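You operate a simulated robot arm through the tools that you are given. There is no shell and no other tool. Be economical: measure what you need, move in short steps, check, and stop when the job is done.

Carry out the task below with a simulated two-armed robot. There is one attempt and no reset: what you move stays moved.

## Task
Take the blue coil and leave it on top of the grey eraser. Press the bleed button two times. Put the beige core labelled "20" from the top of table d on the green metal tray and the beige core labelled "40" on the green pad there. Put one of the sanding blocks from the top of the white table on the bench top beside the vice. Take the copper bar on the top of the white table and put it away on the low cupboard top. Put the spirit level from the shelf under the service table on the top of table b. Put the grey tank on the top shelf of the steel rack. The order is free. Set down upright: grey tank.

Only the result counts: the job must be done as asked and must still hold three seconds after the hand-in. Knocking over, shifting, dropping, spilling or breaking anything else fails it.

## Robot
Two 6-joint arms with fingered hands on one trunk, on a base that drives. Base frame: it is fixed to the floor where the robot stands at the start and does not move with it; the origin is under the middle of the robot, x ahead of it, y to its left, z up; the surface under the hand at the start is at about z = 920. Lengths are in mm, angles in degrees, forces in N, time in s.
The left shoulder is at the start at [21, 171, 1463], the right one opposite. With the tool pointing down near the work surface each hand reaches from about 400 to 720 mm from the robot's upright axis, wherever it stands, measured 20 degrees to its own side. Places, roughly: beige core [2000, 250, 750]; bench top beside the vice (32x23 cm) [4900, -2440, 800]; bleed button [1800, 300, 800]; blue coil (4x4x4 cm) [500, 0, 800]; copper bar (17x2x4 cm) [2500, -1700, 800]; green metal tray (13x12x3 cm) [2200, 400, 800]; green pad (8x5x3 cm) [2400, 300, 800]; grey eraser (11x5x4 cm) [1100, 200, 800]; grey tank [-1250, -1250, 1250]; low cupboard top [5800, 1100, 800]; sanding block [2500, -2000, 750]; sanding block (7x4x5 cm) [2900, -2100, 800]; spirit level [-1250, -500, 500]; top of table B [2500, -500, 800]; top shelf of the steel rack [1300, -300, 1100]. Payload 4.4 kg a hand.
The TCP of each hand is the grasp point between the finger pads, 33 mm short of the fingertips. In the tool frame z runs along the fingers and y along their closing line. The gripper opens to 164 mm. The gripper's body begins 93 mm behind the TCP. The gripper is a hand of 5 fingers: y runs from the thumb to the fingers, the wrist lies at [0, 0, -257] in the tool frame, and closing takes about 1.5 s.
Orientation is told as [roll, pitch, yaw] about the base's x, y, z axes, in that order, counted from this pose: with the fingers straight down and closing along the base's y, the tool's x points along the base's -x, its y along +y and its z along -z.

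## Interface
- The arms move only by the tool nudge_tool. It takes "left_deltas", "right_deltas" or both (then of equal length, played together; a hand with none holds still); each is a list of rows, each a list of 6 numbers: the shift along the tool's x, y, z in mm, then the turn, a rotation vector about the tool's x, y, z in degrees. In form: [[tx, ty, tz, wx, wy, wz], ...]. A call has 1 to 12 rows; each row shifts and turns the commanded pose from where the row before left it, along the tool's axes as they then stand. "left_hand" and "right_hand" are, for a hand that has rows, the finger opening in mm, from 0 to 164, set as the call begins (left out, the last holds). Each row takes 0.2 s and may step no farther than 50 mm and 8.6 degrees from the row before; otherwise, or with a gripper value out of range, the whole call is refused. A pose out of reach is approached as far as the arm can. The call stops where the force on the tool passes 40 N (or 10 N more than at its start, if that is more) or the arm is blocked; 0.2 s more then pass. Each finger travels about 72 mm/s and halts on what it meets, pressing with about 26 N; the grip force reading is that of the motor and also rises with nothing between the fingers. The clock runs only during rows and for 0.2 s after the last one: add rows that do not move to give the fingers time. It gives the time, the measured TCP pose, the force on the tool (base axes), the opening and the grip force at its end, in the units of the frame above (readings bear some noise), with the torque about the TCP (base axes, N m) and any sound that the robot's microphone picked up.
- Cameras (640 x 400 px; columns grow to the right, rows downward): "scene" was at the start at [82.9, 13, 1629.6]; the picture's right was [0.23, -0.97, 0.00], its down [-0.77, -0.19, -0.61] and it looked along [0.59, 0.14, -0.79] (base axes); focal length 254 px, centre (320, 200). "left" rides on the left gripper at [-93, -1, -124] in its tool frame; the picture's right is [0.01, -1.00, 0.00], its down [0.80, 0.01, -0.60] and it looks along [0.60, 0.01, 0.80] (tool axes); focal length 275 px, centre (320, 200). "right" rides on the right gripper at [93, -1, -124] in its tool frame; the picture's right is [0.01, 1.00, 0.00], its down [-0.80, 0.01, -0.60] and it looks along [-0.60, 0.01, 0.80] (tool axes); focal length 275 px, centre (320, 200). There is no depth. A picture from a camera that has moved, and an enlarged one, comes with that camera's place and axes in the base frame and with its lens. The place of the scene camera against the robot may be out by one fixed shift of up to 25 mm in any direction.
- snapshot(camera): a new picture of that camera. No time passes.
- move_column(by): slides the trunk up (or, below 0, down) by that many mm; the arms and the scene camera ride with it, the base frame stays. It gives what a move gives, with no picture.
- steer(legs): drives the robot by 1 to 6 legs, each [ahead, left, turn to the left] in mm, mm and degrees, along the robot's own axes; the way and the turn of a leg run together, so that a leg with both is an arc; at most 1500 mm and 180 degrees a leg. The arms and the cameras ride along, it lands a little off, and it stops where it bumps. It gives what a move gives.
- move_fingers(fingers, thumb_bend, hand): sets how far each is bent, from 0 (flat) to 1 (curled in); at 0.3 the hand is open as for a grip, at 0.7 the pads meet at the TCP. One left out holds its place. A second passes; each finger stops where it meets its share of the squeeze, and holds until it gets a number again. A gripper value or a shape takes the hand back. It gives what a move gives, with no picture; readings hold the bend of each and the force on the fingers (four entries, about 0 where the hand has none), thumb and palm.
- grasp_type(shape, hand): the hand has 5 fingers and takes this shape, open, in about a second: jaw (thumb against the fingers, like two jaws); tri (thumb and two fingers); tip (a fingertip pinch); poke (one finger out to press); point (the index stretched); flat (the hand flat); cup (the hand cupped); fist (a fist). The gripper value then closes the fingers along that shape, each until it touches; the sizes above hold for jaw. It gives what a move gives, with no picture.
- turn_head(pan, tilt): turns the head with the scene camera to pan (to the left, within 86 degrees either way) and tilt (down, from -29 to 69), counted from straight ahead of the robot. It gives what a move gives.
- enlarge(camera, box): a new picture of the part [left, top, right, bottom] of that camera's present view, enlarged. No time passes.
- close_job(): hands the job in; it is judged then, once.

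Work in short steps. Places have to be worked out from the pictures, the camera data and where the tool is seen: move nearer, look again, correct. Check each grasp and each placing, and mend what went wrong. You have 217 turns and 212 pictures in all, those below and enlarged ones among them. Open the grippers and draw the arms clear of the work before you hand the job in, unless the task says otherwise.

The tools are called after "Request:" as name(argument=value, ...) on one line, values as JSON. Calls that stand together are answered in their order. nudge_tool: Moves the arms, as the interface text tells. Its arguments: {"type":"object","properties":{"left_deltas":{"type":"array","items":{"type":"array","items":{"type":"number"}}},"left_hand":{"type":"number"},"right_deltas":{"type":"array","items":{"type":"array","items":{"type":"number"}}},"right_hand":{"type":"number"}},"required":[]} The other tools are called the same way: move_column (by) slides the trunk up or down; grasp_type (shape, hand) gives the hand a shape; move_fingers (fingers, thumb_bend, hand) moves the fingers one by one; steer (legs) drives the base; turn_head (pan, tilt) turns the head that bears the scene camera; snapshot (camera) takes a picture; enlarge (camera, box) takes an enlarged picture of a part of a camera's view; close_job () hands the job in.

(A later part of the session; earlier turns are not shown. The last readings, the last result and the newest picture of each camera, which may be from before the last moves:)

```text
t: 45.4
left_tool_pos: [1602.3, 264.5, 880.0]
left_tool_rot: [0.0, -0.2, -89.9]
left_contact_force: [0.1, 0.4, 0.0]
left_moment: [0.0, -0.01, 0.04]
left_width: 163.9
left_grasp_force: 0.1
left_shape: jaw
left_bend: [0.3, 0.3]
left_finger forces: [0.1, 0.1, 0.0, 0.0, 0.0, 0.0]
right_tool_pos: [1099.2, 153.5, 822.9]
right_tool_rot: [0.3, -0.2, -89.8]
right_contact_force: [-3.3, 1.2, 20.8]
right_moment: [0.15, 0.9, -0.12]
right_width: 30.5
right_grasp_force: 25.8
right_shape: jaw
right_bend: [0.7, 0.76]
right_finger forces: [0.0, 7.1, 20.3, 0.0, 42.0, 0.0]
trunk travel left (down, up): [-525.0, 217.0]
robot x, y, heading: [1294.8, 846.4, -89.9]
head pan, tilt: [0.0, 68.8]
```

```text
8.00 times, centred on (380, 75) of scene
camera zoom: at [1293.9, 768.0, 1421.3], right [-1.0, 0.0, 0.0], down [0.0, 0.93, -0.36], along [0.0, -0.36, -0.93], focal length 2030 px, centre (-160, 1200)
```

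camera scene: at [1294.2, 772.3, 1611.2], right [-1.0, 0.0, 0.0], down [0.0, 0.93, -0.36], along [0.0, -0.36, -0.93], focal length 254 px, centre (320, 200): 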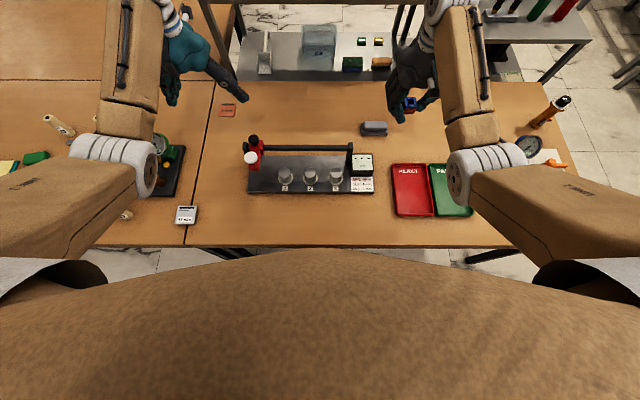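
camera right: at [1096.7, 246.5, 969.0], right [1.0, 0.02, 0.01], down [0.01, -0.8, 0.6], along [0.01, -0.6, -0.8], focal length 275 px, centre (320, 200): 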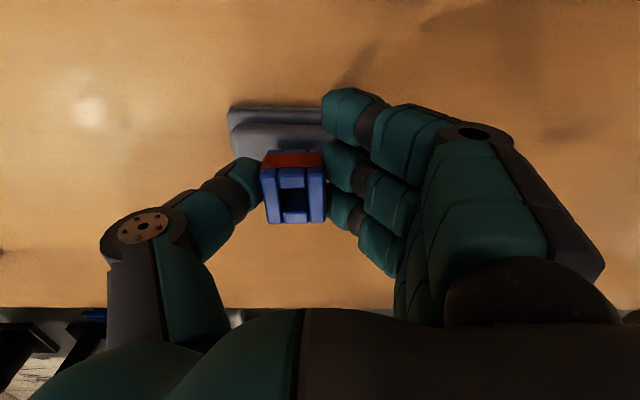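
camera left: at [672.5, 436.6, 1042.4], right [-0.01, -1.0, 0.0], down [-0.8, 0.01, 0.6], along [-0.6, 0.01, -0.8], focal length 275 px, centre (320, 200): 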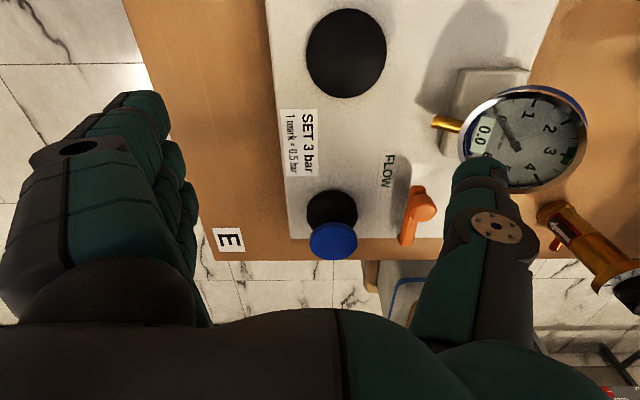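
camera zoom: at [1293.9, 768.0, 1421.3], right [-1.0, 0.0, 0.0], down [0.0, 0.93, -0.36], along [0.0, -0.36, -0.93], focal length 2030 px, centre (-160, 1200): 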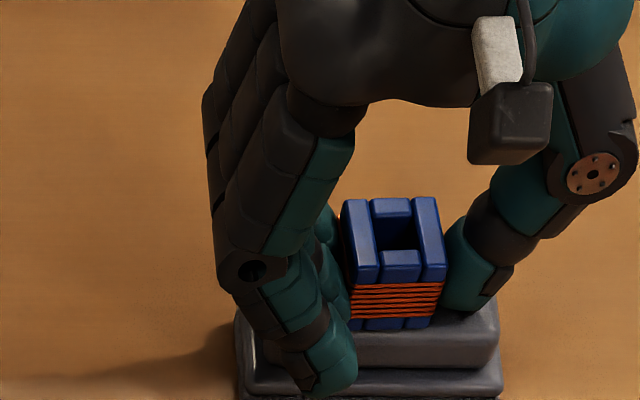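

Contact made (21 N). Relieve slightly and open gently.

Request:
nudge_tool(right_deltas=[[0, 0, -1.5, 0, 0, 0], [0, 0, 0, 0, 0, 0]])

Request:
nudge_tool(right_deltas=[[0, 0, 0, 0, 0, 0], [0, 0, 0, 0, 0, 0], [0, 0, 0, 0, 0, 0]], right_hand=50)

Request:
enlarge(camera="scene", box=[340, 50, 420, 100])

```text
t: 46.0
left_tool_pos: [1603.4, 264.3, 878.1]
left_tool_rot: [0.0, -0.1, -89.9]
left_contact_force: [-0.5, 0.0, 0.1]
left_moment: [-0.01, 0.01, 0.0]
left_width: 163.7
left_grasp_force: 0.1
left_shape: jaw
left_bend: [0.3, 0.3]
left_finger forces: [0.1, 0.0, 0.0, 0.1, 0.1, 0.1]
right_tool_pos: [1097.4, 154.6, 822.3]
right_tool_rot: [0.4, -0.1, -89.8]
right_contact_force: [-3.7, -2.6, 19.9]
right_moment: [-0.08, 0.96, 0.11]
right_width: 30.3
right_grasp_force: 26.5
right_shape: jaw
right_bend: [0.7, 0.76]
right_finger forces: [0.1, 6.1, 19.8, 0.0, 41.9, 0.0]
trunk travel left (down, up): [-525.0, 217.0]
robot x, y, heading: [1293.6, 842.1, -89.8]
head pan, tilt: [0.0, 68.8]
```

```text
t: 46.8
left_tool_pos: [1602.6, 264.3, 878.3]
left_tool_rot: [0.1, -0.1, -89.9]
left_contact_force: [0.8, 0.8, 0.4]
left_moment: [0.03, -0.01, 0.02]
left_width: 163.9
left_grasp_force: 0.1
left_shape: jaw
left_bend: [0.3, 0.3]
left_finger forces: [0.0, 0.0, 0.1, 0.0, 0.0, 0.1]
right_tool_pos: [1100.1, 154.6, 821.9]
right_tool_rot: [0.4, 0.1, -89.8]
right_contact_force: [-3.4, -1.3, 22.6]
right_moment: [-0.02, 1.08, 0.03]
right_width: 52.7
right_grasp_force: 0.0
right_shape: jaw
right_bend: [0.73, 0.78]
right_finger forces: [0.1, 0.0, 0.1, 0.0, 22.0, 0.1]
trunk travel left (down, up): [-525.0, 217.0]
robot x, y, heading: [1293.7, 845.6, -89.8]
head pan, tilt: [0.0, 68.8]
```

```text
8.00 times, centred on (380, 75) of scene
camera zoom: at [1293.9, 767.9, 1421.2], right [-1.0, 0.0, 0.0], down [0.0, 0.93, -0.36], along [0.0, -0.36, -0.93], focal length 2030 px, centre (-160, 1200)
```

zoom: 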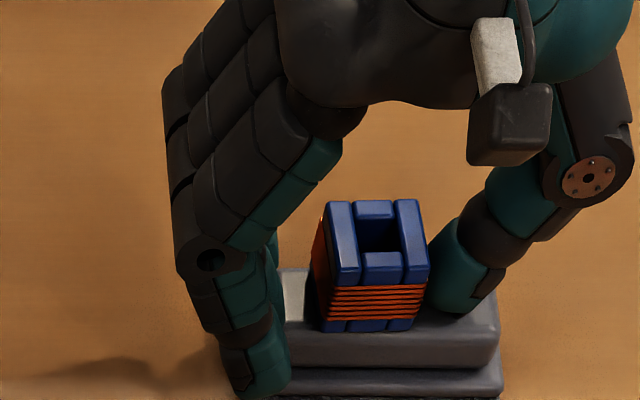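

Coil stands on the eraser; thumb is pressing it. Raise slowly and open wider.

Request:
nudge_tool(right_deltas=[[0, 0, -3, 0, 0, 0], [0, 0, -5, 0, 0, 0], [0, 0, 0, 0, 0, 0]], right_hand=60)

Request:
nudge_tool(right_deltas=[[0, 0, -20, 0, 0, 0], [0, 0, -40, 0, 0, 0], [0, 0, -50, 0, 0, 0], [0, 0, 0, 0, 0, 0]], right_hand=100)

Request:
snapshot(camera="right")

Request:
snapshot(camera="scene")

```text
t: 47.6
left_tool_pos: [1602.3, 264.0, 877.9]
left_tool_rot: [-0.1, 0.0, -89.9]
left_contact_force: [-0.6, 0.0, 0.0]
left_moment: [0.03, -0.02, -0.02]
left_width: 164.1
left_grasp_force: 0.0
left_shape: jaw
left_bend: [0.3, 0.3]
left_finger forces: [0.1, 0.0, 0.1, 0.0, 0.1, 0.1]
right_tool_pos: [1099.6, 154.2, 827.1]
right_tool_rot: [0.4, 0.3, -89.8]
right_contact_force: [0.0, 0.4, 0.4]
right_moment: [-0.01, 0.04, 0.0]
right_width: 59.7
right_grasp_force: 0.1
right_shape: jaw
right_bend: [0.73, 0.76]
right_finger forces: [0.0, 0.0, 0.1, 0.1, 0.0, 0.1]
trunk travel left (down, up): [-525.0, 217.0]
robot x, y, heading: [1292.8, 840.3, -90.2]
head pan, tilt: [0.0, 68.8]
```

```text
t: 48.6
left_tool_pos: [1603.0, 262.6, 877.6]
left_tool_rot: [0.0, -0.1, -89.9]
left_contact_force: [1.2, 0.5, 0.0]
left_moment: [-0.01, -0.02, -0.01]
left_width: 163.9
left_grasp_force: 0.1
left_shape: jaw
left_bend: [0.3, 0.3]
left_finger forces: [0.0, 0.0, 0.1, 0.0, 0.0, 0.0]
right_tool_pos: [1097.5, 154.5, 939.3]
right_tool_rot: [0.4, 0.2, -89.8]
right_contact_force: [0.5, 0.0, 0.3]
right_moment: [0.01, 0.01, -0.02]
right_width: 99.4
right_grasp_force: 0.1
right_shape: jaw
right_bend: [0.71, 0.69]
right_finger forces: [0.0, 0.1, 0.0, 0.0, 0.0, 0.1]
trunk travel left (down, up): [-525.0, 217.0]
robot x, y, heading: [1293.3, 842.0, -89.7]
head pan, tilt: [0.0, 68.8]
```

```text
182 pictures are left
camera right: at [1096.2, 246.3, 1063.7], right [1.0, 0.02, 0.01], down [0.01, -0.8, 0.6], along [0.02, -0.6, -0.8], focal length 275 px, centre (320, 200)
```

right: 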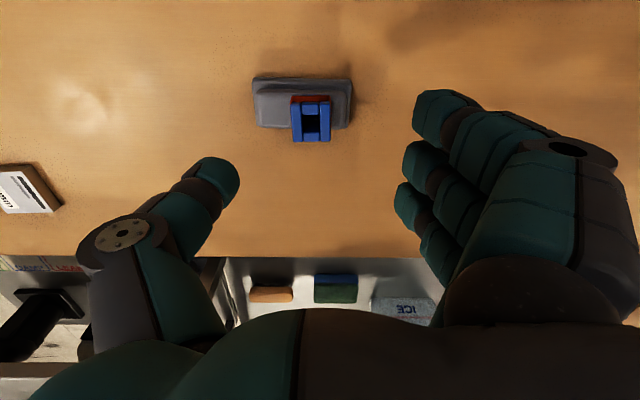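

```text
181 pictures are left
camera scene: at [1293.3, 765.2, 1420.9], right [-1.0, 0.0, 0.0], down [0.0, 0.93, -0.36], along [0.0, -0.36, -0.93], focal length 254 px, centre (320, 200)
```

scene: 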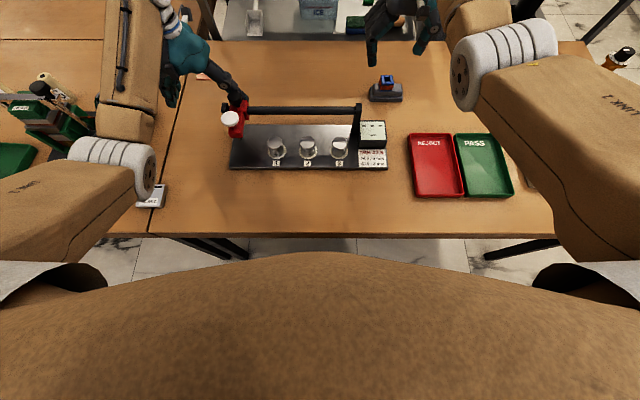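

Coil done. Raise, back off, and drive along the table toward the press and cores.

Request:
move_column(by=215)

Request:
steer(legs=[[-260, 0, 0], [0, 750, 0]])

Request:
turn_head(pan=0, tilt=50)

Request:
snapshot(camera="scene")

Request:
snapshot(camera="right")

Request:
snapshot(camera="left")

```text
t: 50.9
left_tool_pos: [1602.6, 263.0, 1092.4]
left_tool_rot: [0.0, 0.1, -89.9]
left_contact_force: [-0.7, -1.2, 0.4]
left_moment: [-0.03, -0.02, 0.03]
left_width: 163.8
left_grasp_force: 0.0
left_shape: jaw
left_bend: [0.3, 0.3]
left_finger forces: [0.1, 0.1, 0.0, 0.0, 0.1, 0.0]
right_tool_pos: [1097.8, 152.4, 1153.4]
right_tool_rot: [0.4, 0.1, -89.8]
right_contact_force: [-0.2, 0.0, 0.0]
right_moment: [0.02, 0.01, 0.02]
right_width: 99.2
right_grasp_force: 0.2
right_shape: jaw
right_bend: [0.71, 0.69]
right_finger forces: [0.0, 0.0, 0.1, 0.1, 0.0, 0.1]
trunk travel left (down, up): [-740.0, 2.0]
robot x, y, heading: [1288.7, 845.5, -89.8]
head pan, tilt: [0.0, 68.8]
```

```text
t: 56.5
left_tool_pos: [2357.3, 526.0, 1092.3]
left_tool_rot: [0.0, 0.0, -89.9]
left_contact_force: [-0.1, -0.2, 0.2]
left_moment: [-0.04, 0.01, 0.01]
left_width: 163.9
left_grasp_force: 0.1
left_shape: jaw
left_bend: [0.3, 0.3]
left_finger forces: [0.0, 0.1, 0.1, 0.0, 0.0, 0.0]
right_tool_pos: [1852.6, 415.1, 1155.1]
right_tool_rot: [0.4, 0.1, -89.9]
right_contact_force: [0.0, 0.8, 0.2]
right_moment: [-0.03, 0.03, 0.04]
right_width: 99.3
right_grasp_force: 0.1
right_shape: jaw
right_bend: [0.71, 0.69]
right_finger forces: [0.0, 0.0, 0.0, 0.0, 0.0, 0.0]
trunk travel left (down, up): [-740.0, 2.0]
robot x, y, heading: [2048.9, 1102.6, -90.1]
head pan, tilt: [0.0, 68.8]
```

```text
t: 57.3
left_tool_pos: [2357.0, 525.6, 1091.1]
left_tool_rot: [0.0, 0.1, -89.9]
left_contact_force: [-0.5, -0.5, -0.1]
left_moment: [0.02, -0.02, 0.01]
left_width: 163.8
left_grasp_force: 0.1
left_shape: jaw
left_bend: [0.3, 0.3]
left_finger forces: [0.1, 0.0, 0.1, 0.0, 0.0, 0.0]
right_tool_pos: [1851.9, 414.0, 1152.5]
right_tool_rot: [0.4, 0.1, -89.8]
right_contact_force: [-0.3, 0.2, 0.2]
right_moment: [0.0, -0.03, 0.02]
right_width: 99.3
right_grasp_force: 0.0
right_shape: jaw
right_bend: [0.71, 0.69]
right_finger forces: [0.0, 0.0, 0.0, 0.0, 0.0, 0.1]
trunk travel left (down, up): [-740.0, 2.0]
robot x, y, heading: [2049.8, 1102.8, -89.6]
head pan, tilt: [0.0, 50.0]
```

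```text
180 pictures are left
camera scene: at [2047.8, 1011.5, 1658.1], right [-1.0, 0.0, 0.0], down [0.0, 0.77, -0.64], along [0.0, -0.64, -0.77], focal length 254 px, centre (320, 200)
```

scene: 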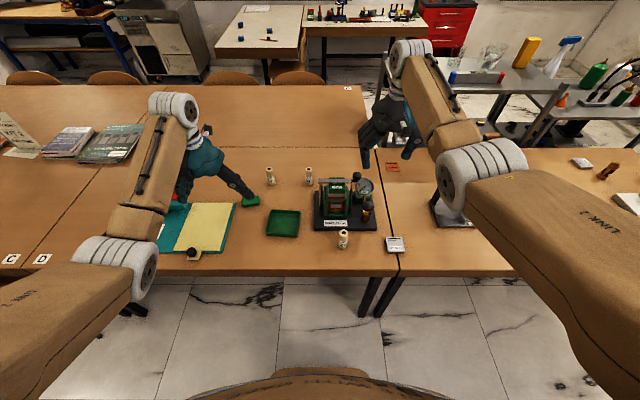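

```text
179 pictures are left
camera right: at [1850.5, 507.6, 1278.1], right [1.0, 0.02, 0.01], down [0.01, -0.8, 0.6], along [0.02, -0.6, -0.8], focal length 275 px, centre (320, 200)
```

right: 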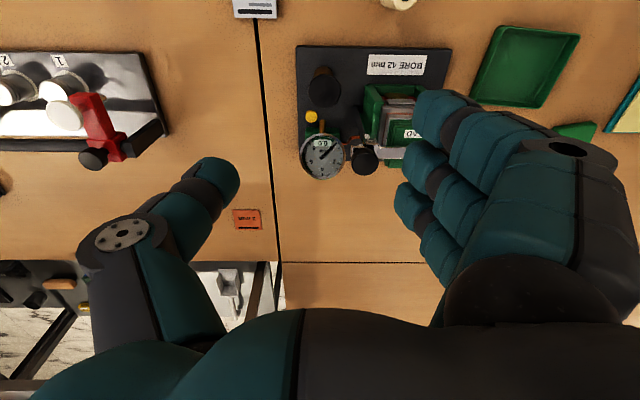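

```text
178 pictures are left
camera left: at [2356.5, 431.4, 1216.6], right [-1.0, 0.01, 0.0], down [0.01, 0.8, 0.6], along [0.01, 0.6, -0.8], focal length 275 px, centre (320, 200)
```

left: 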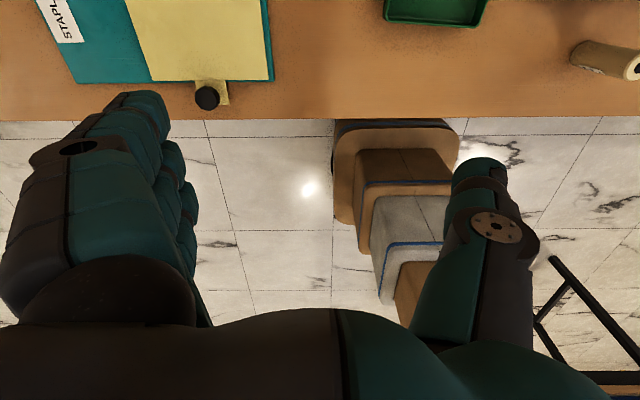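

Zoom in on cores, pad, and press.

Request:
enlarge(camera="scene", box=[230, 150, 410, 262])

Request:
enlarge(camera="scene", box=[300, 160, 390, 216])

Request:
enlarge(camera="right", box=[290, 0, 460, 190])

```text
3.56 times, centred on (320, 206) of scene
camera zoom: at [2047.8, 1011.5, 1658.1], right [-1.0, 0.0, 0.0], down [0.0, 0.77, -0.64], along [0.0, -0.64, -0.77], focal length 902 px, centre (320, 179)
```

zoom: 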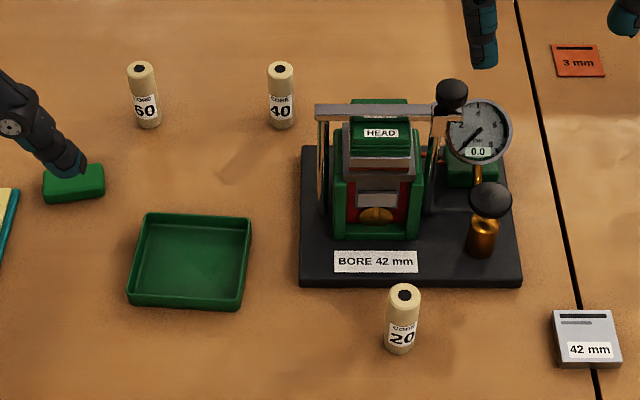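

```text
7.11 times, centred on (345, 188) of scene
camera zoom: at [2047.8, 1011.5, 1658.1], right [-1.0, 0.0, 0.0], down [0.0, 0.77, -0.64], along [0.0, -0.64, -0.77], focal length 1804 px, centre (142, 285)
```

zoom: 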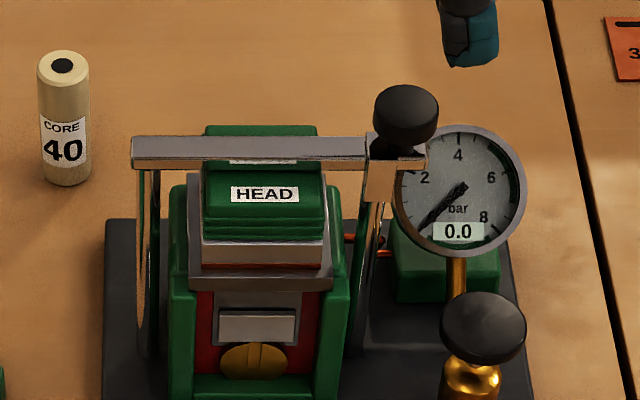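

```text
2.11 times, centred on (375, 95) of right
camera zoom: at [1850.5, 507.6, 1278.1], right [1.0, 0.02, 0.01], down [0.01, -0.8, 0.6], along [0.02, -0.6, -0.8], focal length 580 px, centre (204, 421)
```

zoom: 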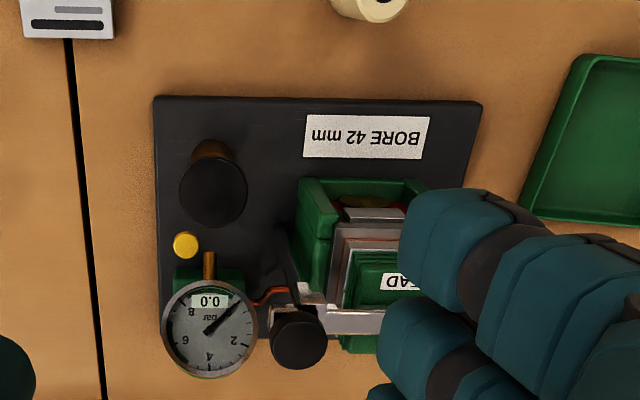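

Bleed button is the yellow disc near the gauge. First core "20": drive left/ahead and bring the right hand over it.

Request:
nudge_tool(right_deltas=[[40, 0, 0, 0, 0, 0], [40, 0, 0, 0, 0, 0], [40, -20, 0, 0, 0, 0], [40, -20, 0, 0, 0, 0], [35, -30, 0, 0, 0, 0], [0, -30, 0, 0, 0, 0], [0, 0, 0, 0, 0, 0]])

Request:
steer(legs=[[0, 238, 0], [100, 0, 0]])

Request:
snapshot(camera="right")

Request:
snapshot(camera="scene")

```text
t: 58.9
left_tool_pos: [2357.3, 526.2, 1092.1]
left_tool_rot: [0.0, 0.0, -89.9]
left_contact_force: [1.1, -0.1, 0.7]
left_moment: [0.0, 0.02, -0.02]
left_width: 163.9
left_grasp_force: 0.0
left_shape: jaw
left_bend: [0.3, 0.3]
left_finger forces: [0.0, 0.0, 0.1, 0.0, 0.1, 0.1]
right_tool_pos: [1743.5, 536.2, 1084.4]
right_tool_rot: [0.5, 0.0, -89.8]
right_contact_force: [0.4, 0.2, 0.4]
right_moment: [-0.02, 0.03, 0.01]
right_width: 99.1
right_grasp_force: 0.0
right_shape: jaw
right_bend: [0.71, 0.69]
right_finger forces: [0.0, 0.0, 0.0, 0.0, 0.0, 0.1]
right hand out of reach, approached as far as the arm can: row 2, 3, 4, 5
trunk travel left (down, up): [-740.0, 2.0]
robot x, y, heading: [2047.3, 1100.4, -90.0]
head pan, tilt: [0.0, 50.0]
```

```text
t: 61.4
left_tool_pos: [2595.6, 424.2, 1092.1]
left_tool_rot: [-0.1, 0.0, -89.8]
left_contact_force: [0.7, -0.7, 0.2]
left_moment: [0.05, 0.01, 0.0]
left_width: 163.7
left_grasp_force: 0.0
left_shape: jaw
left_bend: [0.3, 0.3]
left_finger forces: [0.0, 0.0, 0.0, 0.1, 0.0, 0.0]
right_tool_pos: [1981.7, 436.5, 1084.5]
right_tool_rot: [0.4, 0.2, -89.6]
right_contact_force: [-0.9, -0.1, -0.4]
right_moment: [0.06, -0.01, -0.01]
right_width: 99.3
right_grasp_force: 0.1
right_shape: jaw
right_bend: [0.71, 0.69]
right_finger forces: [0.1, 0.1, 0.1, 0.0, 0.0, 0.0]
trunk travel left (down, up): [-740.0, 2.0]
robot x, y, heading: [2287.7, 1002.5, -90.0]
head pan, tilt: [0.0, 50.0]
```

```text
174 pictures are left
camera right: at [1980.3, 529.4, 1208.3], right [1.0, 0.02, 0.01], down [0.01, -0.8, 0.6], along [0.02, -0.6, -0.8], focal length 275 px, centre (320, 200)
```

right: 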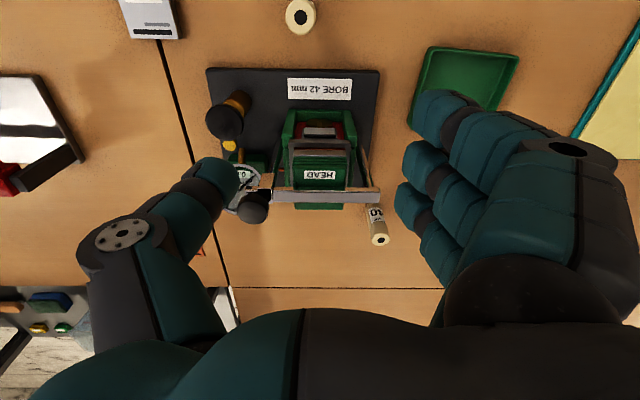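

```text
173 pictures are left
camera scene: at [2286.5, 910.7, 1658.1], right [-1.0, 0.0, 0.0], down [0.0, 0.77, -0.64], along [0.0, -0.64, -0.77], focal length 254 px, centre (320, 200)
```

scene: 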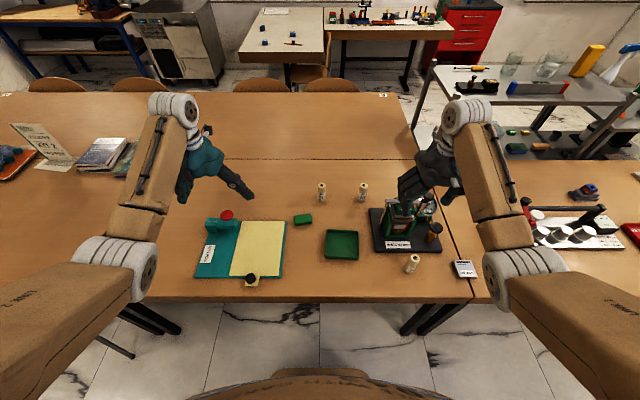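

Core 20 top at about (1962,509). Back up 72 mm and shift, so the right hand sits over it, then lower the column.

Request:
steer(legs=[[-72, 12, 0]])

Request:
move_column(by=-150)

Request:
snapshot(camera="right")

```text
t: 62.4
left_tool_pos: [2607.3, 499.1, 1093.3]
left_tool_rot: [0.0, -0.1, -89.9]
left_contact_force: [0.5, 2.0, 0.7]
left_moment: [-0.07, 0.01, 0.0]
left_width: 163.7
left_grasp_force: 0.1
left_shape: jaw
left_bend: [0.3, 0.3]
left_finger forces: [0.0, 0.0, 0.0, 0.1, 0.1, 0.1]
right_tool_pos: [1994.8, 512.6, 1084.7]
right_tool_rot: [0.4, -0.1, -89.7]
right_contact_force: [0.2, 0.3, 0.4]
right_moment: [-0.06, 0.03, 0.01]
right_width: 99.5
right_grasp_force: 0.0
right_shape: jaw
right_bend: [0.71, 0.69]
right_finger forces: [0.1, 0.0, 0.0, 0.0, 0.0, 0.0]
trunk travel left (down, up): [-740.0, 2.0]
robot x, y, heading: [2298.8, 1073.0, -90.0]
head pan, tilt: [0.0, 50.0]
```

```text
t: 64.2
left_tool_pos: [2607.5, 497.3, 942.3]
left_tool_rot: [0.0, 0.0, -89.9]
left_contact_force: [0.0, -0.7, 0.3]
left_moment: [0.01, 0.0, -0.01]
left_width: 164.2
left_grasp_force: 0.0
left_shape: jaw
left_bend: [0.3, 0.3]
left_finger forces: [0.1, 0.0, 0.0, 0.1, 0.0, 0.0]
right_tool_pos: [1993.7, 509.7, 933.9]
right_tool_rot: [0.4, 0.0, -89.8]
right_contact_force: [-0.5, 0.0, 0.6]
right_moment: [-0.02, 0.02, -0.04]
right_width: 99.2
right_grasp_force: 0.1
right_shape: jaw
right_bend: [0.71, 0.69]
right_finger forces: [0.0, 0.1, 0.0, 0.1, 0.1, 0.0]
trunk travel left (down, up): [-590.0, 152.0]
robot x, y, heading: [2297.2, 1074.8, -89.8]
head pan, tilt: [0.0, 50.0]
```

```text
172 pictures are left
camera right: at [1992.2, 602.7, 1059.1], right [1.0, 0.02, 0.01], down [0.01, -0.8, 0.6], along [0.01, -0.6, -0.8], focal length 275 px, centre (320, 200)
```

right: 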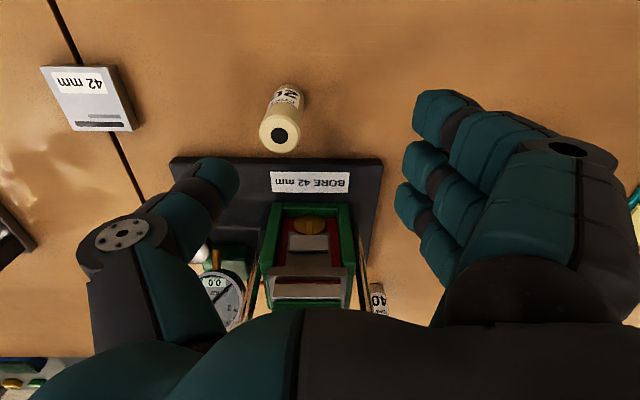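

Core 20 top at (1962, 509, 847). Descend to grasp.

Request:
nudge_tool(right_deltas=[[1, -23, 30, 0, 0, 0], [0, 0, 40, 0, 0, 0], [0, 0, 40, 0, 0, 0], [0, 0, 12, 0, 0, 0], [0, 0, 0, 0, 0, 0]])

Request:
snapshot(camera="right")

```text
t: 65.4
left_tool_pos: [2607.9, 496.9, 943.2]
left_tool_rot: [0.0, 0.0, -89.8]
left_contact_force: [0.1, -0.2, 0.5]
left_moment: [0.03, 0.02, -0.06]
left_width: 163.8
left_grasp_force: 0.1
left_shape: jaw
left_bend: [0.3, 0.3]
left_finger forces: [0.0, 0.1, 0.0, 0.0, 0.1, 0.1]
right_tool_pos: [1971.5, 511.4, 812.0]
right_tool_rot: [0.4, 0.1, -89.7]
right_contact_force: [0.5, -0.2, 0.1]
right_moment: [-0.01, 0.0, 0.04]
right_width: 99.3
right_grasp_force: 0.1
right_shape: jaw
right_bend: [0.71, 0.69]
right_finger forces: [0.0, 0.0, 0.0, 0.0, 0.0, 0.0]
trunk travel left (down, up): [-590.0, 152.0]
robot x, y, heading: [2300.1, 1074.5, -89.8]
head pan, tilt: [0.0, 50.0]
```

```text
171 pictures are left
camera right: at [1969.7, 604.4, 935.9], right [1.0, 0.02, 0.01], down [0.01, -0.8, 0.6], along [0.01, -0.6, -0.8], focal length 275 px, centre (320, 200)
```

right: 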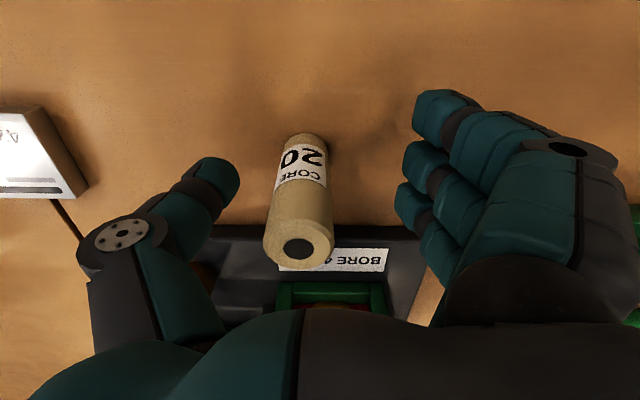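

Core is between the fingers; close.

Request:
nudge_tool(right_deltas=[[0, 0, 0, 0, 0, 0], [0, 0, 0, 0, 0, 0], [0, 0, 0, 0, 0, 0], [0, 0, 0, 0, 0, 0], [0, 0, 0, 0, 0, 0], [0, 0, 0, 0, 0, 0]], right_hand=10)

Request:
snapshot(camera="right")

```text
t: 66.8
left_tool_pos: [2607.2, 497.6, 942.7]
left_tool_rot: [0.0, 0.0, -89.9]
left_contact_force: [-0.3, -0.3, -0.7]
left_moment: [-0.01, 0.0, 0.01]
left_width: 163.9
left_grasp_force: 0.1
left_shape: jaw
left_bend: [0.3, 0.3]
left_finger forces: [0.1, 0.1, 0.0, 0.0, 0.0, 0.1]
right_tool_pos: [1972.0, 511.6, 812.2]
right_tool_rot: [0.3, 0.1, -89.8]
right_contact_force: [-0.4, 0.6, -0.1]
right_moment: [0.02, -0.02, 0.01]
right_width: 23.8
right_grasp_force: 26.5
right_shape: jaw
right_bend: [0.7, 0.76]
right_finger forces: [0.0, 0.4, 22.5, 0.0, 23.9, 0.0]
trunk travel left (down, up): [-590.0, 152.0]
robot x, y, heading: [2297.4, 1075.0, -89.9]
head pan, tilt: [0.0, 50.0]
```

```text
170 pictures are left
camera right: at [1969.9, 604.4, 936.1], right [1.0, 0.02, 0.01], down [0.01, -0.8, 0.6], along [0.01, -0.6, -0.8], focal length 275 px, centre (320, 200)
```

right: 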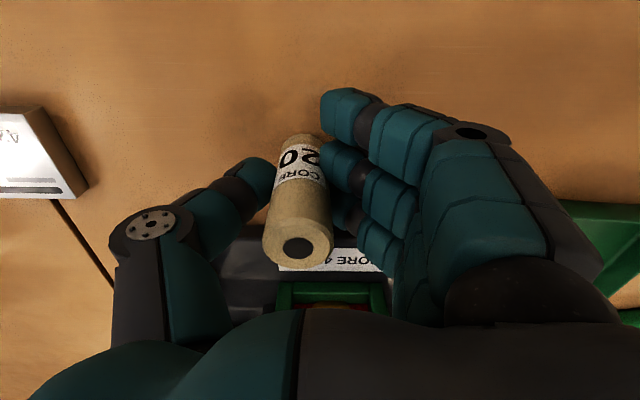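

Gripped. Lift, drive left then ahead toward the tray.

Request:
nudge_tool(right_deltas=[[0, 0, -30, 0, 0, 0], [0, 0, -50, 0, 0, 0], [0, 0, -30, 0, 0, 0], [0, 0, 0, 0, 0, 0]])

Request:
steer(legs=[[0, 180, 0], [60, 0, 0]])

Request:
snapshot(camera="right")

Request:
snapshot(camera="scene")

```text
t: 67.8
left_tool_pos: [2607.8, 498.2, 943.4]
left_tool_rot: [0.0, 0.1, -89.9]
left_contact_force: [0.8, 0.5, -0.4]
left_moment: [0.06, 0.01, -0.02]
left_width: 163.9
left_grasp_force: 0.0
left_shape: jaw
left_bend: [0.3, 0.3]
left_finger forces: [0.0, 0.0, 0.1, 0.0, 0.1, 0.0]
right_tool_pos: [1970.9, 509.8, 923.1]
right_tool_rot: [0.3, 0.2, -89.8]
right_contact_force: [-0.1, 0.0, -0.8]
right_moment: [-0.02, 0.0, 0.03]
right_width: 23.6
right_grasp_force: 25.6
right_shape: jaw
right_bend: [0.7, 0.76]
right_finger forces: [0.0, 0.4, 22.5, 0.0, 23.9, 0.0]
trunk travel left (down, up): [-590.0, 152.0]
robot x, y, heading: [2298.8, 1079.2, -89.8]
head pan, tilt: [0.0, 50.0]
```

```text
t: 69.9
left_tool_pos: [2790.8, 436.4, 941.9]
left_tool_rot: [0.0, 0.3, -89.8]
left_contact_force: [0.4, -1.0, -0.6]
left_moment: [0.03, -0.01, -0.04]
left_width: 164.0
left_grasp_force: 0.0
left_shape: jaw
left_bend: [0.3, 0.3]
left_finger forces: [0.0, 0.1, 0.0, 0.1, 0.1, 0.1]
right_tool_pos: [2153.5, 448.8, 920.8]
right_tool_rot: [0.4, 0.3, -89.7]
right_contact_force: [0.4, -0.7, -0.9]
right_moment: [0.02, -0.02, -0.01]
right_width: 24.0
right_grasp_force: 26.0
right_shape: jaw
right_bend: [0.7, 0.76]
right_finger forces: [0.1, 0.4, 22.6, 0.0, 24.0, 0.0]
trunk travel left (down, up): [-590.0, 152.0]
robot x, y, heading: [2479.2, 1012.6, -89.8]
head pan, tilt: [0.0, 50.0]
```

```text
169 pictures are left
camera right: at [2151.7, 541.1, 1045.8], right [1.0, 0.02, 0.01], down [0.01, -0.8, 0.6], along [0.02, -0.6, -0.8], focal length 275 px, centre (320, 200)
```

right: 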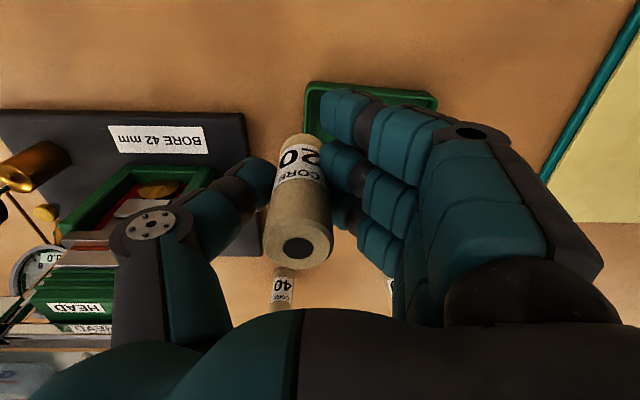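

```text
168 pictures are left
camera scene: at [2480.8, 919.1, 1507.8], right [-1.0, 0.0, 0.0], down [0.0, 0.77, -0.64], along [0.0, -0.64, -0.77], focal length 254 px, centre (320, 200)
```

scene: 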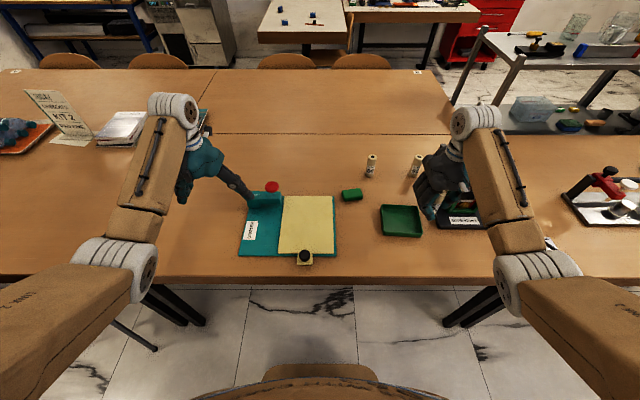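

Tray centre about (2204,402). Move core above it and descend to just above the floor.

Request:
nudge_tool(right_deltas=[[-22, 30, 0, 0, 0, 0], [-22, 30, 0, 0, 0, 0], [0, 0, 40, 0, 0, 0], [0, 0, 40, 0, 0, 0], [0, 0, 0, 0, 0, 0]])

Request:
snapshot(camera="right")

Request:
enlarge(camera="scene", box=[320, 140, 480, 240])

```text
t: 71.1
left_tool_pos: [2791.5, 438.8, 942.7]
left_tool_rot: [0.0, 0.0, -89.8]
left_contact_force: [-0.3, 0.3, 0.4]
left_moment: [0.0, -0.03, -0.02]
left_width: 163.5
left_grasp_force: 0.1
left_shape: jaw
left_bend: [0.3, 0.3]
left_finger forces: [0.0, 0.1, 0.1, 0.0, 0.0, 0.0]
right_tool_pos: [2212.2, 408.5, 842.2]
right_tool_rot: [0.4, 0.0, -89.6]
right_contact_force: [0.8, 0.5, -0.2]
right_moment: [-0.01, -0.02, 0.02]
right_width: 23.8
right_grasp_force: 25.4
right_shape: jaw
right_bend: [0.7, 0.76]
right_finger forces: [0.1, 0.3, 22.6, 0.0, 24.1, 0.0]
trunk travel left (down, up): [-590.0, 152.0]
robot x, y, heading: [2484.2, 1018.3, -89.4]
head pan, tilt: [0.0, 50.0]
```

```text
167 pictures are left
camera right: at [2210.9, 500.6, 966.7], right [1.0, 0.02, 0.01], down [0.01, -0.8, 0.6], along [0.02, -0.6, -0.8], focal length 275 px, centre (320, 200)
```

right: 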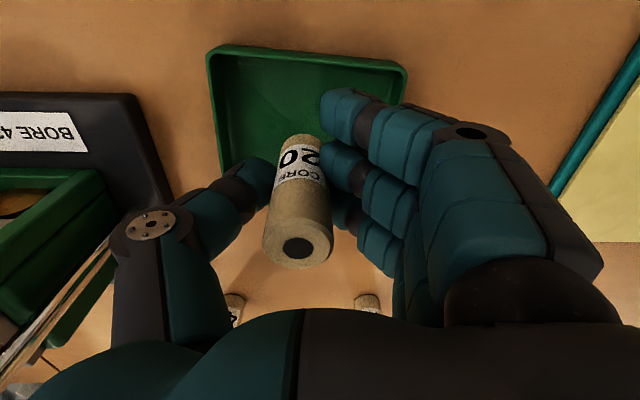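

```text
4.00 times, centred on (400, 190) of scene
camera zoom: at [2480.6, 922.3, 1508.1], right [-1.0, 0.0, 0.0], down [0.0, 0.77, -0.64], along [0.0, -0.64, -0.77], focal length 1015 px, centre (0, 240)
```

zoom: 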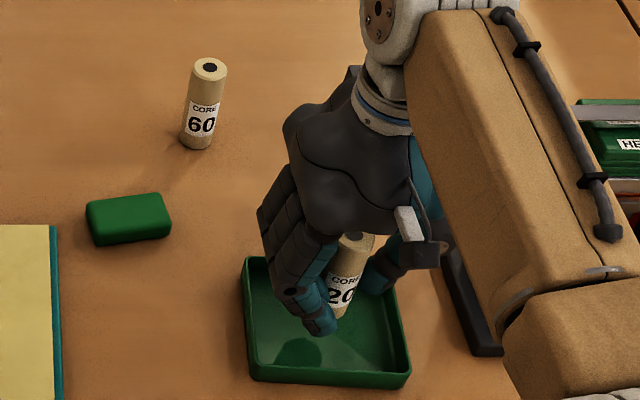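

Core is inside the tray's outline. Lower slowly.

Request:
nudge_tool(right_deltas=[[0, 0, 10, 0, 0, 0], [0, 0, 6, 0, 0, 0], [0, 0, 3, 0, 0, 0], [0, 0, 0, 0, 0, 0]])

Request:
nudge_tool(right_deltas=[[0, 0, 2, 0, 0, 0], [0, 0, 0, 0, 0, 0]])

```text
t: 72.1
left_tool_pos: [2790.9, 439.3, 942.4]
left_tool_rot: [0.0, 0.0, -89.8]
left_contact_force: [0.7, -0.3, -0.9]
left_moment: [-0.03, 0.01, 0.03]
left_width: 163.8
left_grasp_force: 0.1
left_shape: jaw
left_bend: [0.3, 0.3]
left_finger forces: [0.0, 0.1, 0.0, 0.0, 0.0, 0.1]
right_tool_pos: [2214.1, 407.7, 822.4]
right_tool_rot: [0.5, 0.2, -89.7]
right_contact_force: [0.0, 0.2, -0.2]
right_moment: [0.0, -0.01, 0.03]
right_width: 24.0
right_grasp_force: 26.5
right_shape: jaw
right_bend: [0.7, 0.76]
right_finger forces: [0.1, 0.2, 22.7, 0.1, 24.0, 0.0]
trunk travel left (down, up): [-590.0, 152.0]
robot x, y, heading: [2479.8, 1018.5, -89.7]
head pan, tilt: [0.0, 50.0]
```

```text
t: 72.7
left_tool_pos: [2790.5, 438.4, 942.2]
left_tool_rot: [-0.1, -0.1, -89.8]
left_contact_force: [-0.5, 0.1, -0.3]
left_moment: [0.0, -0.04, -0.01]
left_width: 164.0
left_grasp_force: 0.1
left_shape: jaw
left_bend: [0.3, 0.3]
left_finger forces: [0.0, 0.0, 0.0, 0.0, 0.0, 0.1]
right_tool_pos: [2215.2, 406.8, 821.8]
right_tool_rot: [0.5, 0.2, -89.7]
right_contact_force: [0.3, 0.5, -0.6]
right_moment: [-0.02, -0.02, 0.03]
right_width: 23.9
right_grasp_force: 26.1
right_shape: jaw
right_bend: [0.7, 0.76]
right_finger forces: [0.0, 0.4, 22.6, 0.1, 24.0, 0.0]
trunk travel left (down, up): [-590.0, 152.0]
robot x, y, heading: [2476.4, 1014.0, -89.8]
head pan, tilt: [0.0, 50.0]
```

No contact yet; continue in small steps.

Request:
nudge_tool(right_deltas=[[0, 0, 2, 0, 0, 0], [0, 0, 0, 0, 0, 0], [0, 0, 2, 0, 0, 0], [0, 0, 0, 0, 0, 0]])

Request:
nudge_tool(right_deltas=[[0, 0, 1.5, 0, 0, 0], [0, 0, 0, 0, 0, 0]])

```text
t: 73.7
left_tool_pos: [2791.0, 438.8, 942.0]
left_tool_rot: [0.0, 0.0, -89.8]
left_contact_force: [0.0, 1.4, -0.2]
left_moment: [-0.02, 0.01, -0.03]
left_width: 164.0
left_grasp_force: 0.1
left_shape: jaw
left_bend: [0.3, 0.3]
left_finger forces: [0.0, 0.0, 0.0, 0.0, 0.0, 0.1]
right_tool_pos: [2213.5, 407.1, 816.7]
right_tool_rot: [0.5, 0.0, -89.6]
right_contact_force: [-0.8, 0.2, -1.0]
right_moment: [-0.01, -0.01, -0.01]
right_width: 23.8
right_grasp_force: 26.1
right_shape: jaw
right_bend: [0.7, 0.76]
right_finger forces: [0.0, 0.4, 22.7, 0.0, 24.0, 0.0]
trunk travel left (down, up): [-590.0, 152.0]
robot x, y, heading: [2480.4, 1016.3, -89.9]
head pan, tilt: [0.0, 50.0]
```

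```text
t: 74.3
left_tool_pos: [2790.4, 437.8, 942.1]
left_tool_rot: [-0.1, 0.0, -89.8]
left_contact_force: [-0.6, 0.5, 1.0]
left_moment: [0.0, 0.05, 0.04]
left_width: 164.0
left_grasp_force: 0.1
left_shape: jaw
left_bend: [0.3, 0.3]
left_finger forces: [0.0, 0.1, 0.1, 0.0, 0.0, 0.1]
right_tool_pos: [2215.2, 407.6, 816.0]
right_tool_rot: [0.4, 0.1, -89.6]
right_contact_force: [-0.5, 0.6, -0.3]
right_moment: [-0.02, 0.01, 0.0]
right_width: 23.9
right_grasp_force: 25.9
right_shape: jaw
right_bend: [0.7, 0.76]
right_finger forces: [0.0, 0.5, 22.7, 0.0, 24.0, 0.0]
trunk travel left (down, up): [-590.0, 152.0]
robot x, y, heading: [2478.4, 1013.6, -89.9]
head pan, tilt: [0.0, 50.0]
```

Request:
nudge_tool(right_deltas=[[0, 0, 1.5, 0, 0, 0], [0, 0, 0, 0, 0, 0], [0, 0, 1.5, 0, 0, 0], [0, 0, 0, 0, 0, 0]])

Request:
enlarge(camera="scene", box=[370, 180, 450, 230])

```text
t: 75.3
left_tool_pos: [2791.1, 437.1, 943.5]
left_tool_rot: [0.0, 0.0, -89.8]
left_contact_force: [0.5, -0.2, 0.0]
left_moment: [0.02, 0.02, -0.01]
left_width: 164.0
left_grasp_force: 0.2
left_shape: jaw
left_bend: [0.3, 0.3]
left_finger forces: [0.0, 0.1, 0.0, 0.1, 0.1, 0.0]
right_tool_pos: [2213.6, 406.4, 815.1]
right_tool_rot: [0.3, -0.1, -89.7]
right_contact_force: [-1.6, -0.3, 9.3]
right_moment: [-0.07, 0.06, -0.01]
right_width: 23.8
right_grasp_force: 26.0
right_shape: jaw
right_bend: [0.7, 0.76]
right_finger forces: [0.0, 0.4, 24.2, 0.0, 26.6, 0.0]
trunk travel left (down, up): [-590.0, 152.0]
robot x, y, heading: [2482.0, 1017.2, -89.7]
head pan, tilt: [0.0, 50.0]
```

```text
8.00 times, centred on (410, 205) of scene
camera zoom: at [2481.0, 922.9, 1508.2], right [-1.0, 0.0, 0.0], down [0.0, 0.77, -0.64], along [0.0, -0.64, -0.77], focal length 2030 px, centre (-400, 160)
```

zoom: 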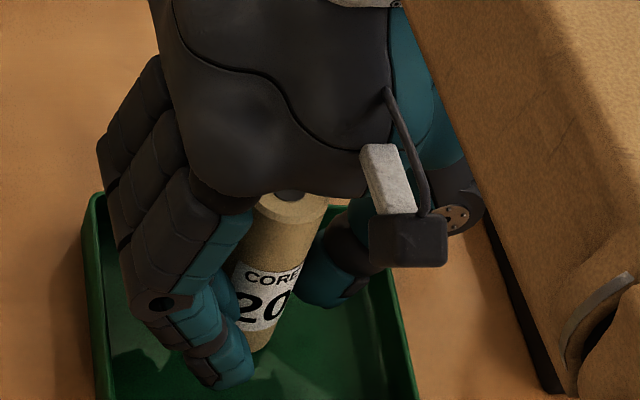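

Contact with tray floor. Open gently.

Request:
nudge_tool(right_deltas=[[0, 0, 0, 0, 0, 0], [0, 0, 0, 0, 0, 0]], right_hand=36)

Request:
nudge_tool(right_deltas=[[0, 0, 0, 0, 0, 0], [0, 0, 0, 0, 0, 0], [0, 0, 0, 0, 0, 0]], right_hand=80)

Request:
nudge_tool(right_deltas=[[0, 0, -40, 0, 0, 0], [0, 0, -50, 0, 0, 0], [0, 0, -50, 0, 0, 0], [0, 0, 0, 0, 0, 0]])

Request:
snapshot(camera="right")

```text
t: 75.9
left_tool_pos: [2791.8, 438.3, 941.5]
left_tool_rot: [-0.1, 0.0, -89.9]
left_contact_force: [-0.2, 0.5, 0.4]
left_moment: [-0.01, 0.01, -0.03]
left_width: 163.9
left_grasp_force: 0.1
left_shape: jaw
left_bend: [0.3, 0.3]
left_finger forces: [0.0, 0.0, 0.0, 0.0, 0.0, 0.0]
right_tool_pos: [2214.7, 407.4, 812.8]
right_tool_rot: [0.4, 0.3, -89.6]
right_contact_force: [0.7, 0.4, 0.0]
right_moment: [0.01, 0.03, -0.02]
right_width: 35.6
right_grasp_force: 0.0
right_shape: jaw
right_bend: [0.73, 0.76]
right_finger forces: [0.0, 0.0, 0.1, 0.0, 0.0, 0.1]
trunk travel left (down, up): [-590.0, 152.0]
robot x, y, heading: [2483.1, 1015.7, -89.9]
head pan, tilt: [0.0, 50.0]
```

```text
t: 76.7
left_tool_pos: [2791.7, 438.8, 943.2]
left_tool_rot: [-0.1, 0.0, -89.8]
left_contact_force: [-0.9, -0.7, 0.0]
left_moment: [0.0, -0.01, -0.01]
left_width: 163.8
left_grasp_force: 0.1
left_shape: jaw
left_bend: [0.3, 0.3]
left_finger forces: [0.1, 0.0, 0.1, 0.0, 0.0, 0.1]
right_tool_pos: [2214.8, 407.4, 813.8]
right_tool_rot: [0.4, 0.0, -89.7]
right_contact_force: [0.3, -0.8, 0.2]
right_moment: [-0.02, 0.01, 0.04]
right_width: 78.9
right_grasp_force: 0.1
right_shape: jaw
right_bend: [0.73, 0.73]
right_finger forces: [0.0, 0.0, 0.0, 0.1, 0.1, 0.0]
trunk travel left (down, up): [-590.0, 152.0]
robot x, y, heading: [2483.0, 1016.3, -90.1]
head pan, tilt: [0.0, 50.0]
```

```text
t: 77.7
left_tool_pos: [2790.8, 438.8, 942.0]
left_tool_rot: [0.1, -0.1, -89.8]
left_contact_force: [0.7, 0.4, 0.0]
left_moment: [0.04, -0.02, -0.01]
left_width: 163.7
left_grasp_force: 0.0
left_shape: jaw
left_bend: [0.3, 0.3]
left_finger forces: [0.0, 0.0, 0.0, 0.0, 0.0, 0.1]
right_tool_pos: [2212.8, 407.2, 952.2]
right_tool_rot: [0.4, 0.2, -89.6]
right_contact_force: [0.5, 0.3, 0.6]
right_moment: [0.02, 0.03, 0.02]
right_width: 79.0
right_grasp_force: 0.1
right_shape: jaw
right_bend: [0.73, 0.73]
right_finger forces: [0.1, 0.1, 0.0, 0.0, 0.1, 0.0]
trunk travel left (down, up): [-590.0, 152.0]
robot x, y, heading: [2481.5, 1014.0, -89.7]
head pan, tilt: [0.0, 50.0]
```

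```text
164 pictures are left
camera right: at [2211.7, 499.8, 1076.7], right [1.0, 0.02, 0.01], down [0.01, -0.8, 0.6], along [0.02, -0.6, -0.8], focal length 275 px, centre (320, 200)
```

right: 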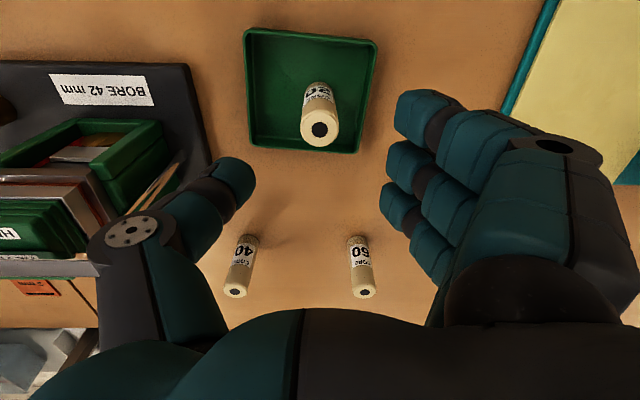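

Core 20 stands in the tray. Core 40 at about (2101,169). Raise the left hand for clearance and approach from the +x side to avoid the press.

Request:
nudge_tool(left_deltas=[[0, 0, -40, 0, 0, 0], [0, 0, -40, 0, 0, 0], [0, 0, 0, 0, 0, 0]])

Request:
steer(legs=[[165, 0, 0]])

Request:
nudge_tool(right_deltas=[[-36, 0, 0, 0, 0, 0], [-36, 0, 0, 0, 0, 0], [0, 0, 0, 0, 0, 0]])

Request:
snapshot(camera="right")

Request:
snapshot(camera="scene")

```text
t: 78.5
left_tool_pos: [2802.4, 404.8, 990.1]
left_tool_rot: [-0.1, 0.0, -89.8]
left_contact_force: [-0.1, -0.5, 0.9]
left_moment: [0.02, 0.02, -0.01]
left_width: 164.1
left_grasp_force: 0.1
left_shape: jaw
left_bend: [0.3, 0.3]
left_finger forces: [0.1, 0.0, 0.0, 0.1, 0.0, 0.0]
left hand out of reach, approached as far as the arm can: row 1, 2
right_tool_pos: [2214.7, 407.5, 951.9]
right_tool_rot: [0.4, 0.1, -89.6]
right_contact_force: [-0.8, 0.1, -0.4]
right_moment: [0.04, -0.01, 0.0]
right_width: 79.1
right_grasp_force: 0.0
right_shape: jaw
right_bend: [0.73, 0.73]
right_finger forces: [0.0, 0.1, 0.0, 0.0, 0.0, 0.0]
trunk travel left (down, up): [-590.0, 152.0]
robot x, y, heading: [2480.9, 1013.6, -89.3]
head pan, tilt: [0.0, 50.0]
```

```text
t: 79.9
left_tool_pos: [2803.6, 239.0, 989.4]
left_tool_rot: [0.0, 0.0, -89.8]
left_contact_force: [0.1, 0.0, -0.3]
left_moment: [0.07, 0.03, 0.0]
left_width: 163.9
left_grasp_force: 0.0
left_shape: jaw
left_bend: [0.3, 0.3]
left_finger forces: [0.0, 0.0, 0.0, 0.0, 0.1, 0.0]
right_tool_pos: [2215.2, 241.2, 951.1]
right_tool_rot: [0.4, 0.2, -89.7]
right_contact_force: [0.0, -1.1, -0.7]
right_moment: [0.07, -0.02, 0.02]
right_width: 79.1
right_grasp_force: 0.1
right_shape: jaw
right_bend: [0.73, 0.73]
right_finger forces: [0.0, 0.1, 0.0, 0.1, 0.0, 0.0]
trunk travel left (down, up): [-590.0, 152.0]
robot x, y, heading: [2479.6, 852.8, -89.9]
head pan, tilt: [0.0, 50.0]
```

```text
t: 80.7
left_tool_pos: [2802.5, 239.5, 990.7]
left_tool_rot: [0.1, -0.2, -89.8]
left_contact_force: [0.2, 0.0, -0.1]
left_moment: [0.01, -0.01, -0.03]
left_width: 164.0
left_grasp_force: 0.0
left_shape: jaw
left_bend: [0.3, 0.3]
left_finger forces: [0.0, 0.1, 0.1, 0.0, 0.0, 0.0]
right_tool_pos: [2213.5, 168.6, 951.6]
right_tool_rot: [0.5, 0.0, -89.5]
right_contact_force: [-0.8, -0.5, 1.0]
right_moment: [-0.03, -0.01, -0.02]
right_width: 79.1
right_grasp_force: 0.0
right_shape: jaw
right_bend: [0.73, 0.73]
right_finger forces: [0.0, 0.0, 0.0, 0.0, 0.0, 0.0]
trunk travel left (down, up): [-590.0, 152.0]
robot x, y, heading: [2482.0, 851.4, -89.7]
head pan, tilt: [0.0, 50.0]
```

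```text
163 pictures are left
camera right: at [2212.9, 261.8, 1076.4], right [1.0, 0.02, 0.01], down [0.01, -0.8, 0.6], along [0.02, -0.6, -0.8], focal length 275 px, centre (320, 200)
```

right: 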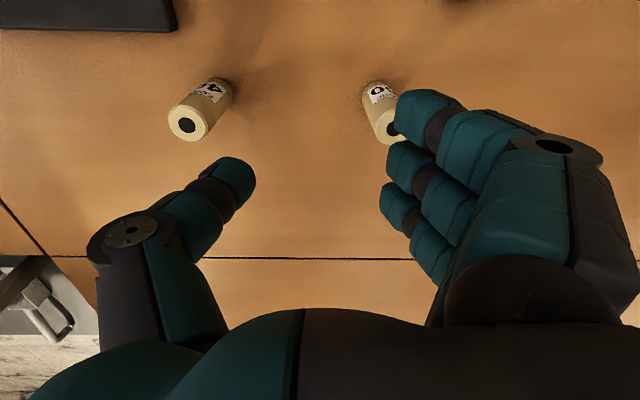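

```text
162 pictures are left
camera scene: at [2480.9, 757.0, 1508.1], right [-1.0, 0.0, 0.0], down [0.0, 0.77, -0.64], along [0.0, -0.64, -0.77], focal length 254 px, centre (320, 200)
```

scene: 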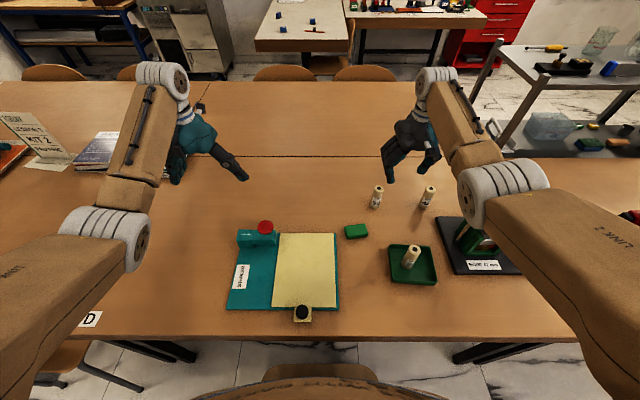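

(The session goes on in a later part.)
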